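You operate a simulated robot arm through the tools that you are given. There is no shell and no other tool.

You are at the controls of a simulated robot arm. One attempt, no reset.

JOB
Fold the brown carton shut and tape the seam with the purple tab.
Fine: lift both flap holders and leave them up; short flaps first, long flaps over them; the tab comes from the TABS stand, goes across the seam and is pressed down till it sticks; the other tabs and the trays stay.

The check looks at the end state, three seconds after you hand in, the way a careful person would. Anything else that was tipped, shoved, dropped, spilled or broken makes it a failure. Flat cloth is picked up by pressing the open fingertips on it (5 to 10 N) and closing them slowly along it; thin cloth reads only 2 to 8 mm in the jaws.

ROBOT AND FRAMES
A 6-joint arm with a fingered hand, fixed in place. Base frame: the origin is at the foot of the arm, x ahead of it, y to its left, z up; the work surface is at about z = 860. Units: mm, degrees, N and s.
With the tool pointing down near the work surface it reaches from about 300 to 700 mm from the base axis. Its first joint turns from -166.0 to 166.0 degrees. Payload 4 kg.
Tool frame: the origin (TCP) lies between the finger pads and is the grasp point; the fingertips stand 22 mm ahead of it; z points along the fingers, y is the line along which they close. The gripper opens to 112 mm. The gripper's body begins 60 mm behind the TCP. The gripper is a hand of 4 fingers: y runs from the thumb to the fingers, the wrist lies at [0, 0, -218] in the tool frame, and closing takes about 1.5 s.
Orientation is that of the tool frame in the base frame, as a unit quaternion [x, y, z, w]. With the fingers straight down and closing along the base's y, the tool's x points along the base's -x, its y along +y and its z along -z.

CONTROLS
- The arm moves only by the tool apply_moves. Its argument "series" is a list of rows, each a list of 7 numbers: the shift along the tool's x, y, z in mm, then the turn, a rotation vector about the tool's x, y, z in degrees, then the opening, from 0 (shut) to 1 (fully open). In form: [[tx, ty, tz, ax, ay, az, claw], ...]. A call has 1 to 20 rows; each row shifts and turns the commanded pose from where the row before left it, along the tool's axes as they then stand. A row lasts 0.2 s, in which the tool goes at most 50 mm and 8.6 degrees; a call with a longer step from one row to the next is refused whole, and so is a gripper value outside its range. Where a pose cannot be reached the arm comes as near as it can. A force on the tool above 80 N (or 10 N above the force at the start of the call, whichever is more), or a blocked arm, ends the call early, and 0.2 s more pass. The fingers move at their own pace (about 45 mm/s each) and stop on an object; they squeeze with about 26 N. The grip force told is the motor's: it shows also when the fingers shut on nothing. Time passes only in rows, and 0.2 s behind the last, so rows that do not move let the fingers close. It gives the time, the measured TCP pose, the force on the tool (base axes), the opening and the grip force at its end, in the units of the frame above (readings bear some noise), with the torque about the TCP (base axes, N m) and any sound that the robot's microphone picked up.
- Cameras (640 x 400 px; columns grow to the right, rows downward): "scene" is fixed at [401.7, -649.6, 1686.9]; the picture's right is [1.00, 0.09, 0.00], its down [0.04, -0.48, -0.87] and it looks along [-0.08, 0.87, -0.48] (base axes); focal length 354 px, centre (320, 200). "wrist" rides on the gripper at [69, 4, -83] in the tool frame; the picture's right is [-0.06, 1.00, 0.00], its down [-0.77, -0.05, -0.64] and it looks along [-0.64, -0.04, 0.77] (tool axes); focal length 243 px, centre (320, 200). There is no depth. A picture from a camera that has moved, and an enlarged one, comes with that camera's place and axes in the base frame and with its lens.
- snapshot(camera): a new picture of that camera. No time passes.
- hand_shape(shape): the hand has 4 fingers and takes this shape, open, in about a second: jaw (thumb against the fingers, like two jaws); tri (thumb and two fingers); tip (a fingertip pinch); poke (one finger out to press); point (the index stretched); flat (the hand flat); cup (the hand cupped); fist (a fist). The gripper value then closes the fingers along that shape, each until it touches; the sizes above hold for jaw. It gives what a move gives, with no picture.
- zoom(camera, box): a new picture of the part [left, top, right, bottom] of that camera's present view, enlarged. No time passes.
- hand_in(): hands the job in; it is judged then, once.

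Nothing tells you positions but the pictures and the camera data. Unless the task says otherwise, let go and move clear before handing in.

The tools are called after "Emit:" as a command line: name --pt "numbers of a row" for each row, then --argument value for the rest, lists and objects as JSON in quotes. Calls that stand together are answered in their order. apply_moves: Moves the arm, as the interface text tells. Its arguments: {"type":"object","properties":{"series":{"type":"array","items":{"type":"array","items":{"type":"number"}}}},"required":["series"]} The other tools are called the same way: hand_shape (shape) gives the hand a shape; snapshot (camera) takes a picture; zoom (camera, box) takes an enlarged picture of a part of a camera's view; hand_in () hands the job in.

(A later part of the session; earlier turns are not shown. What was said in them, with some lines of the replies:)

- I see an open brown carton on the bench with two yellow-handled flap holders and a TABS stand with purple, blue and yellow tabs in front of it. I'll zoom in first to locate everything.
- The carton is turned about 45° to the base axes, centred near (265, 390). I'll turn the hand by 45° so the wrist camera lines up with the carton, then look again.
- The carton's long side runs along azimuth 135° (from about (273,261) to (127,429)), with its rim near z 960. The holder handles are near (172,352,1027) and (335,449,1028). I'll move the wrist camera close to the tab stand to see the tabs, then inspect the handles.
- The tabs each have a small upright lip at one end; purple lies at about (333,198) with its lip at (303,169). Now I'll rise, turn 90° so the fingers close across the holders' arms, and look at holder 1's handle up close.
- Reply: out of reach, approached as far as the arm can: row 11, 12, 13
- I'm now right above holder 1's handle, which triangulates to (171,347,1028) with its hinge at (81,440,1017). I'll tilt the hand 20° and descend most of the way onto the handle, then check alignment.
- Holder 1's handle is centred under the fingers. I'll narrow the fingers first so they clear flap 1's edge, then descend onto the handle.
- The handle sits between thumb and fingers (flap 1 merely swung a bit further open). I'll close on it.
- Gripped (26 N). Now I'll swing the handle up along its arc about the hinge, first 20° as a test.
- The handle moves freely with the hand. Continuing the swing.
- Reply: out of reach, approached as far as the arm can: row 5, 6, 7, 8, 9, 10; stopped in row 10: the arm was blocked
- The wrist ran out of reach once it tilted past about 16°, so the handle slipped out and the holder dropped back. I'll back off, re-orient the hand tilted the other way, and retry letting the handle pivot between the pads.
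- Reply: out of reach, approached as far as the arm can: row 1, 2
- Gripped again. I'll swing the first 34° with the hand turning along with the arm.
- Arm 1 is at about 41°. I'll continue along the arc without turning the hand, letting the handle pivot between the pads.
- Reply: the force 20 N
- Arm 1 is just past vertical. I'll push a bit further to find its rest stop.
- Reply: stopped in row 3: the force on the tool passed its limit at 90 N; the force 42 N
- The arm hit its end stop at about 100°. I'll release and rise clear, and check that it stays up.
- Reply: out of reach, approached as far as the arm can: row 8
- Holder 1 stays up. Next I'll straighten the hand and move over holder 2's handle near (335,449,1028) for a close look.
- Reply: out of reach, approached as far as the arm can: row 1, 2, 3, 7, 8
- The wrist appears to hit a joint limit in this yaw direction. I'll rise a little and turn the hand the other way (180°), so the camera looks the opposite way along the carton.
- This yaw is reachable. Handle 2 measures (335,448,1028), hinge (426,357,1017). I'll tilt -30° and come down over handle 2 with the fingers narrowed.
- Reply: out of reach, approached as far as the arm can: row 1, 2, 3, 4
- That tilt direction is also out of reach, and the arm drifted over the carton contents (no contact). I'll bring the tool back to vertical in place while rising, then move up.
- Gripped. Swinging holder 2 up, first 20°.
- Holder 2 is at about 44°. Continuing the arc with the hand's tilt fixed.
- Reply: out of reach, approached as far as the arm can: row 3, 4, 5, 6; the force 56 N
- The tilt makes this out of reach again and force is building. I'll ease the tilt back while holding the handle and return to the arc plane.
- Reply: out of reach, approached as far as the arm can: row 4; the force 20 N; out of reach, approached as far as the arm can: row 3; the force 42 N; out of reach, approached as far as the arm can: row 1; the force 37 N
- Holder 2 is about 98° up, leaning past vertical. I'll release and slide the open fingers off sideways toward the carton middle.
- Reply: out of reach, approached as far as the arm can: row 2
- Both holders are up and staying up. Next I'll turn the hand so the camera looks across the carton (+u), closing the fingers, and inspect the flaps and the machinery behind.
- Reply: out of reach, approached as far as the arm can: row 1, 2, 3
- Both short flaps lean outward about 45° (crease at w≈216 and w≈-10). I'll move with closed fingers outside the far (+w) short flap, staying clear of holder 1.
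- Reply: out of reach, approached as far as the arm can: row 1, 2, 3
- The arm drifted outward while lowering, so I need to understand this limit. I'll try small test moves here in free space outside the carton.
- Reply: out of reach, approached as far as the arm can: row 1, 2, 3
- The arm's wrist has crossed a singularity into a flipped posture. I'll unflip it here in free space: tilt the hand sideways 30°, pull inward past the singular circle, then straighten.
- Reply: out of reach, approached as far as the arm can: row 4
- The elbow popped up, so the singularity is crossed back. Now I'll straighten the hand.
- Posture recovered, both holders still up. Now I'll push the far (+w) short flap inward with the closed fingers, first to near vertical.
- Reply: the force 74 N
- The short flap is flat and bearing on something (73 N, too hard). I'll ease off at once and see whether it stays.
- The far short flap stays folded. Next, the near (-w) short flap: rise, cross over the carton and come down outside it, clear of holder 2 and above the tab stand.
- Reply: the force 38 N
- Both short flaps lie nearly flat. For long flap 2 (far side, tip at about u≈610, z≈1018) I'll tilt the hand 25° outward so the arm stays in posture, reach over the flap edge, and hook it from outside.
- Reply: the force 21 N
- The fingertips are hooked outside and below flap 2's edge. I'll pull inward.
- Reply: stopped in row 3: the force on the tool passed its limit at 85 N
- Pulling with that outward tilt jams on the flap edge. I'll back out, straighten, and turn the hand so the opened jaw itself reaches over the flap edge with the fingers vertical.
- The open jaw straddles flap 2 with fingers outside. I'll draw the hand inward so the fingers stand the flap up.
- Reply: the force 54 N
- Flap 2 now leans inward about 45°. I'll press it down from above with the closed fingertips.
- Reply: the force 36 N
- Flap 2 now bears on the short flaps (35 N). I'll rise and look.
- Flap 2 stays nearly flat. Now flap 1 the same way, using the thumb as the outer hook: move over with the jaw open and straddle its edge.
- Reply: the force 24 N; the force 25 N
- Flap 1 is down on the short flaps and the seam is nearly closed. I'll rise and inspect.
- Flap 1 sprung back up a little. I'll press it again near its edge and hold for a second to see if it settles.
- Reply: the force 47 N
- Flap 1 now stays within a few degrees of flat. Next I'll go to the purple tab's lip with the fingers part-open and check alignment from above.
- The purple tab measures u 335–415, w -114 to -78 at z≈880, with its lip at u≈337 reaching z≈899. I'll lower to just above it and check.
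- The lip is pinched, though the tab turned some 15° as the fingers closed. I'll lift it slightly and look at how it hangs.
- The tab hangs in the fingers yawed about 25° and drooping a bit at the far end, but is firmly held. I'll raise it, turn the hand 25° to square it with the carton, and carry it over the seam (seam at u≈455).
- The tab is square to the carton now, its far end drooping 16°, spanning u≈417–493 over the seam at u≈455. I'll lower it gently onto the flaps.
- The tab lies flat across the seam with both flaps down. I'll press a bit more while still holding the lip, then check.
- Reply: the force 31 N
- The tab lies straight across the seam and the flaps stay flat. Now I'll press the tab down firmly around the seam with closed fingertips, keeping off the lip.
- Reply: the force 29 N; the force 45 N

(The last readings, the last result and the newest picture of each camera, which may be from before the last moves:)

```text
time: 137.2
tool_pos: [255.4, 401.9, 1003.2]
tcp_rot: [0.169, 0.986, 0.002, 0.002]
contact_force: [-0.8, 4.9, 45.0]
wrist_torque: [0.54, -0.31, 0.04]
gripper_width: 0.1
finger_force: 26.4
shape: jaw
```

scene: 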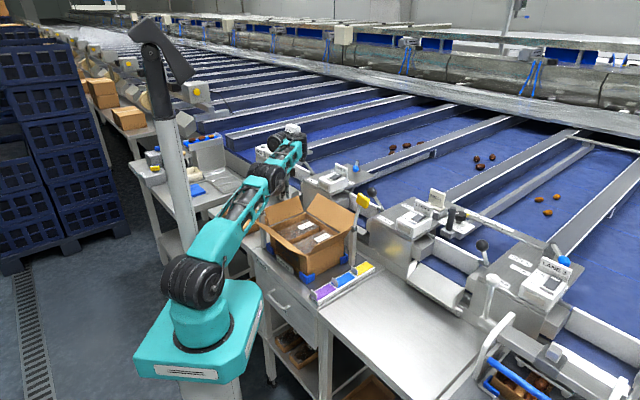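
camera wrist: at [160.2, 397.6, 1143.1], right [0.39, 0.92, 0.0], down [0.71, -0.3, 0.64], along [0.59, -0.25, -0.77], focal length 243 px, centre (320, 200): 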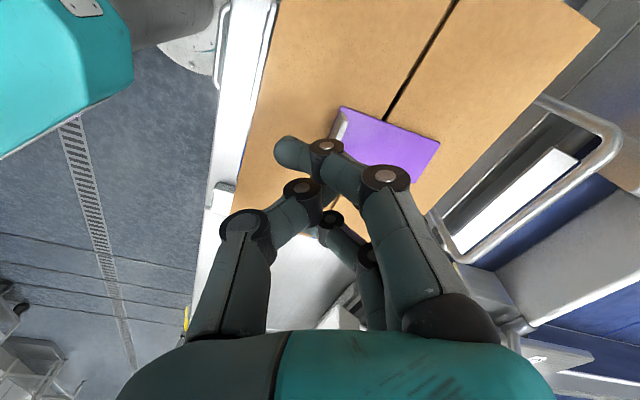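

Emit:
apply_moves --pt "0 0 -8 0 0 0 0" --pt "-6.5 13.6 0 0 0 0 0" --pt "0 0 5 0 0 0 0" --pt "0 0 3 0 0 0 0" --pt "0 0 1 0 0 0 0" --pt "0 0 0 0 0 0 0"

Emit:
zoom --camera "scene" --box '[280, 190, 360, 250]'

```text
time: 138.6
tool_pos: [266.7, 413.6, 1004.5]
tcp_rot: [0.169, 0.986, 0.002, 0.001]
contact_force: [2.5, -3.1, 47.3]
wrist_torque: [0.41, -0.17, -0.03]
gripper_width: 0.1
finger_force: 25.5
shape: jaw
```

```text
6.67 times, centred on (320, 220) of scene
camera zoom: at [401.7, -649.6, 1686.9], right [1.0, 0.09, 0.0], down [0.04, -0.48, -0.87], along [-0.08, 0.87, -0.48], focal length 2361 px, centre (320, 67)
```

zoom: 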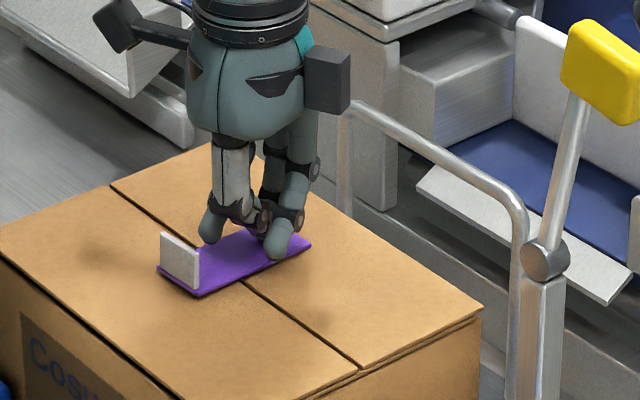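

Emit:
apply_moves --pt "0 0 -6 0 0 0 0" --pt "0 0 -30 0 0 0 0" --pt "0 0 -40 0 0 0 0" --pt "0 0 -10 0 0 0 0"

Emit:
zoom --camera "scene" --box '[260, 180, 380, 290]'

Emit:
snapshot --camera "wrist"

```text
time: 139.6
tool_pos: [267.1, 415.3, 1089.9]
tcp_rot: [0.169, 0.986, 0.001, -0.001]
contact_force: [-0.4, -0.8, -0.2]
wrist_torque: [0.02, 0.0, -0.05]
gripper_width: 0.0
finger_force: 26.2
shape: jaw
```

```text
3.64 times, centred on (320, 235) of scene
camera zoom: at [401.7, -649.6, 1686.9], right [1.0, 0.09, 0.0], down [0.04, -0.48, -0.87], along [-0.08, 0.87, -0.48], focal length 1288 px, centre (320, 73)
```

zoom: 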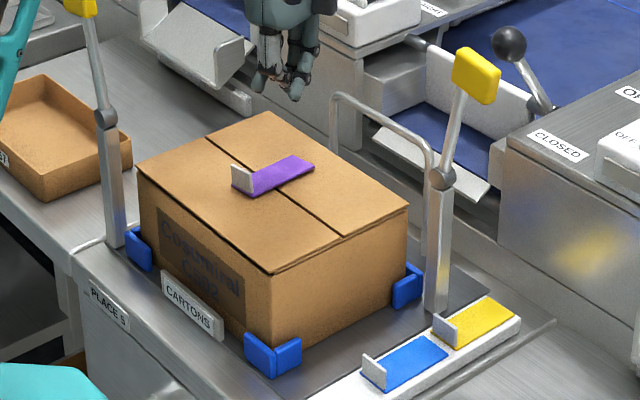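

```text
taken
camera wrist: at [202.8, 441.6, 1173.8], right [0.39, 0.92, 0.0], down [0.71, -0.3, 0.64], along [0.59, -0.25, -0.77], focal length 243 px, centre (320, 200)
```

wrist: 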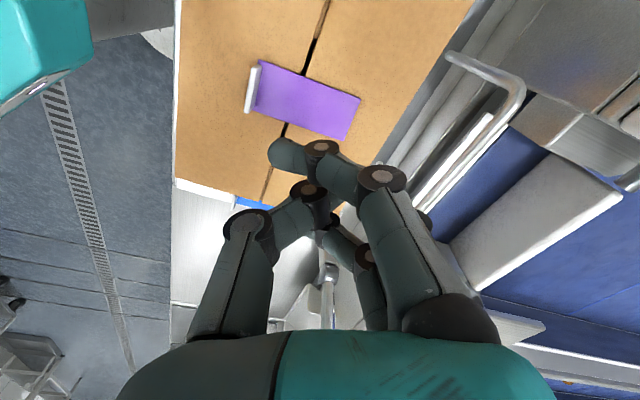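

Emit:
zoom --camera "scene" --box '[285, 205, 365, 260]'

Emit:
zoom --camera "wrist" --box '[160, 0, 420, 200]'

```text
7.27 times, centred on (325, 232) of scene
camera zoom: at [401.7, -649.6, 1686.9], right [1.0, 0.09, 0.0], down [0.04, -0.48, -0.87], along [-0.08, 0.87, -0.48], focal length 2576 px, centre (284, -36)
```

zoom: 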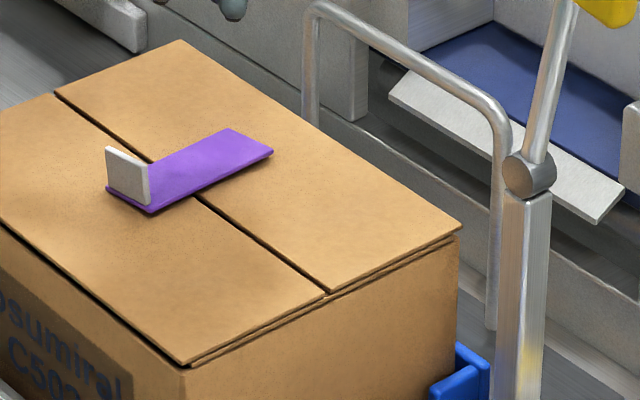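

```text
2.00 times, centred on (290, 100) of wrist
camera zoom: at [202.8, 441.6, 1173.8], right [0.39, 0.92, 0.0], down [0.71, -0.3, 0.64], along [0.59, -0.25, -0.77], focal length 485 px, centre (380, 400)
```

zoom: 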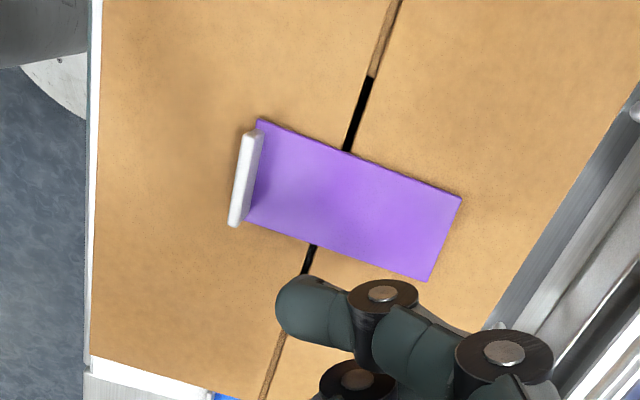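

The carton is shut with the tab square across the seam and holding. One more firm press right at the seam, to be sure it's stuck on both flaps, staying clear of the lip.

Emit:
apply_moves --pt "4.8 -12.3 0 0 0 0 0" --pt "4.8 -12.4 20 0 0 0 0" --pt "0 0 30 0 0 0 0" --pt "0 0 20 0 0 0 0" --pt "0 0 8 0 0 0 0"

Emit:
zoom --camera "wrist" --box '[240, 60, 460, 240]'

```text
time: 140.8
tool_pos: [248.9, 393.9, 1010.3]
tcp_rot: [0.169, 0.986, 0.001, -0.001]
contact_force: [0.3, 2.1, 9.5]
wrist_torque: [-0.13, 0.22, -0.06]
gripper_width: 0.0
finger_force: 26.4
shape: jaw
```

```text
2.22 times, centred on (350, 150) of wrist
camera zoom: at [185.0, 421.2, 1094.8], right [0.39, 0.92, 0.0], down [0.71, -0.3, 0.64], along [0.59, -0.25, -0.77], focal length 539 px, centre (253, 311)
```

zoom: 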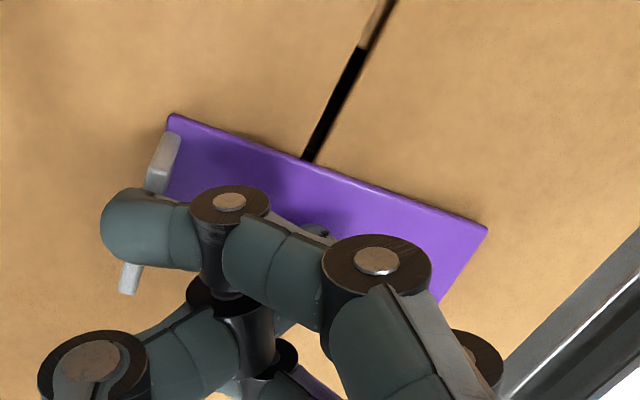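

Emit:
apply_moves --pt "0 0 -20 0 0 0 0" --pt "0 0 -10 0 0 0 0" --pt "-5.1 10.8 0 0 0 0 0" --pt "0 0 15 0 0 0 0" --pt "0 0 12 0 0 0 0"

Emit:
zoom --camera "wrist" --box '[240, 60, 460, 240]'

```text
time: 142.0
tool_pos: [257.8, 403.7, 1013.1]
tcp_rot: [0.17, 0.985, 0.0, -0.001]
contact_force: [-0.2, 0.2, -0.1]
wrist_torque: [-0.03, 0.0, 0.01]
gripper_width: 0.3
finger_force: 26.1
shape: jaw
```

```text
2.22 times, centred on (350, 150) of wrist
camera zoom: at [193.7, 429.4, 1097.1], right [0.39, 0.92, 0.0], down [0.71, -0.3, 0.64], along [0.59, -0.25, -0.77], focal length 539 px, centre (253, 311)
```

zoom: 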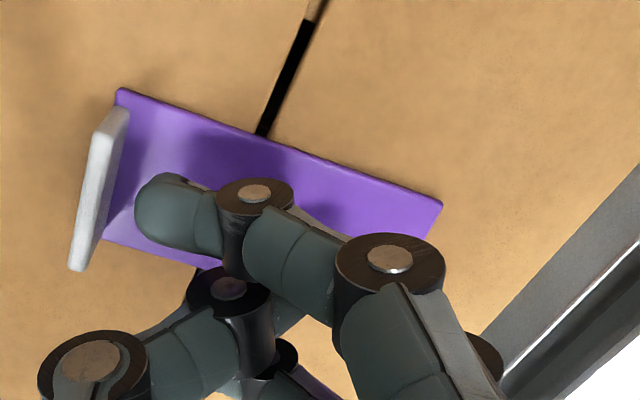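

Emit:
apply_moves --pt "0 0 5 0 0 0 0" --pt "0 0 3 0 0 0 0" --pt "0 0 2 0 0 0 0" --pt "0 0 1 0 0 0 0" --pt "0 0 0 0 0 0 0" --pt "0 0 0 0 0 0 0"

```text
time: 143.4
tool_pos: [257.7, 402.4, 1004.9]
tcp_rot: [0.17, 0.985, 0.003, 0.0]
contact_force: [3.0, 7.1, 47.5]
wrist_torque: [0.62, -0.39, -0.01]
gripper_width: 0.2
finger_force: 26.1
shape: jaw
```

Emit:
apply_moves --pt "0 0 -6 0 0 0 0" --pt "0 0 -30 0 0 0 0" --pt "0 0 -50 0 0 0 0"

Emit:
hand_shape --shape "poke"

Emit:
snapshot --camera "wrist"

Emit:
zoom --camera "scene" --box '[260, 150, 380, 260]'

```text
time: 144.2
tool_pos: [258.0, 400.7, 1086.5]
tcp_rot: [0.169, 0.986, -0.001, -0.001]
contact_force: [0.1, -0.3, -1.2]
wrist_torque: [-0.01, 0.01, 0.02]
gripper_width: 0.0
finger_force: 26.3
shape: jaw
```

```text
time: 145.1
tool_pos: [258.7, 399.2, 1086.6]
tcp_rot: [0.169, 0.986, 0.0, 0.0]
contact_force: [0.0, -0.1, 1.2]
wrist_torque: [0.03, 0.0, 0.01]
gripper_width: 0.1
finger_force: 0.0
shape: poke
```

```text
taken
camera wrist: at [194.4, 426.6, 1171.0], right [0.39, 0.92, 0.0], down [0.71, -0.3, 0.64], along [0.59, -0.25, -0.77], focal length 243 px, centre (320, 200)
```

wrist: 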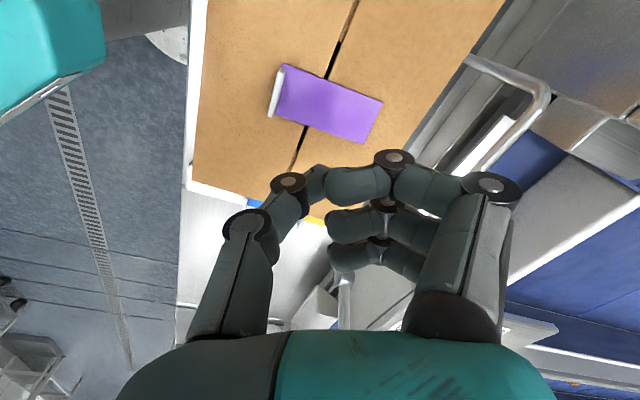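

```text
3.64 times, centred on (320, 205) of scene
camera zoom: at [401.7, -649.6, 1686.9], right [1.0, 0.09, 0.0], down [0.04, -0.48, -0.87], along [-0.08, 0.87, -0.48], focal length 1288 px, centre (320, 182)
```

zoom: 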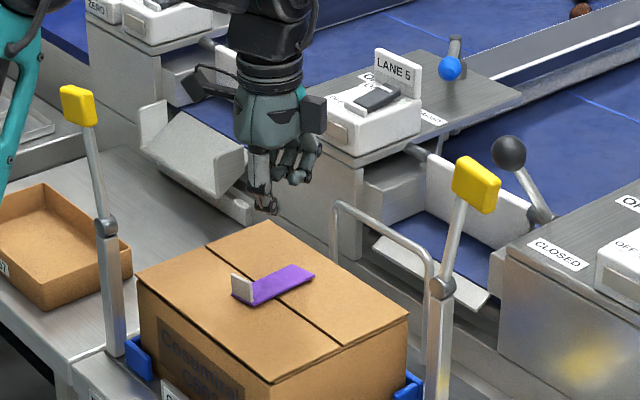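

The tab is pressed and flap 1 no longer springs, so it is stuck. I'll move the hand clear, up and back, and do a final inspection of everything.

Emit:
apply_moves --pt "0 0 -30 0 0 0 0" --pt "0 0 -30 0 0 0 0" --pt "12.7 -26.8 0 0 0 0 0" --pt "12.7 -26.8 0 0 0 0 0" --pt "12.7 -26.8 -10 0 0 0 0" --pt "0 0 0 0 0 0 0" --pt "0 0 0 0 0 0 0"

Emit:
snapshot --camera "scene"

Emit:
zoom --camera "scene" --box '[230, 170, 400, 310]'

Emit:
snapshot --camera "wrist"

```text
time: 146.7
tool_pos: [194.6, 336.9, 1157.8]
tcp_rot: [0.17, 0.986, -0.001, 0.0]
contact_force: [0.2, 0.0, -0.8]
wrist_torque: [-0.03, 0.02, 0.0]
gripper_width: 0.0
finger_force: 20.6
shape: jaw
```

```text
taken
```

scene: 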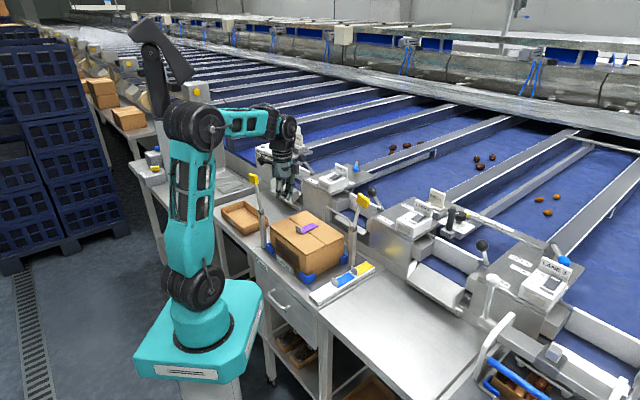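

```text
2.86 times, centred on (315, 240) of scene
camera zoom: at [401.7, -649.6, 1686.9], right [1.0, 0.09, 0.0], down [0.04, -0.48, -0.87], along [-0.08, 0.87, -0.48], focal length 1012 px, centre (334, 86)
```

zoom: 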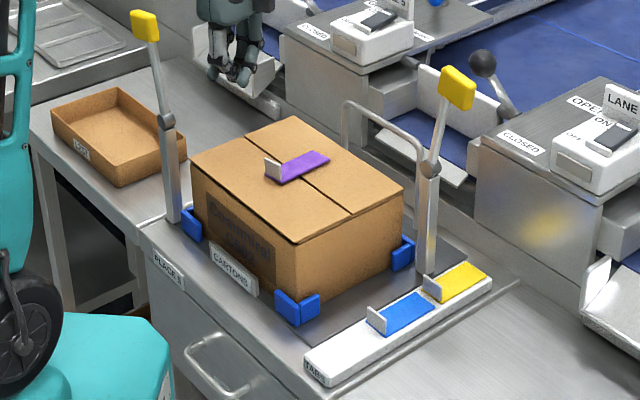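

```text
taken
camera wrist: at [130.6, 363.4, 1242.0], right [0.39, 0.92, 0.0], down [0.71, -0.3, 0.64], along [0.59, -0.25, -0.77], focal length 243 px, centre (320, 200)
```

wrist: 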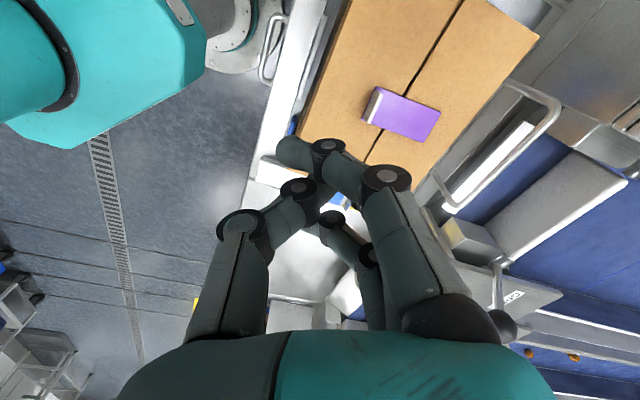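

The carton is shut, with short flaps under long flaps. The purple tab is straight across the seam and pressed down. Both holders are up, the other tabs and the tray haven't moved, and the hand is clear. I'm handing in.

Emit:
hand_in

```text
The job is handed in.
```

The carton is folded shut and the seam is taped with the purple tab. I've handed the job in, but no result has come back yet.

- **Holders:** both flap holders are up, leaning past vertical, and stayed there after I let go.
- **Flaps:** the short flaps were folded first, with the long flaps over them. They meet along a closed seam.
- **Tab:** the purple tab lies square across the seam. I pressed it with about 30 N at the lip end and 45–47 N near the seam and at the far end. The front long flap had been springing back up. It has stayed flat since the tab went down, so I take the tab as stuck, but I didn't pull on it to check.
- **Everything else:** the blue and yellow tabs, the tray and the lane levers look unchanged in the last picture.

**Rough handling:**
- Holder 1's handle slipped out once and dropped back before I lifted it again.
- One short flap took about 73 N before I backed off.
- Pulling the back long flap jammed once and stopped at 85 N; I then changed the grip.
- One finger briefly pressed on the tab's lip with about 10 N.

I saw no damage or shift from any of these in the pictures.
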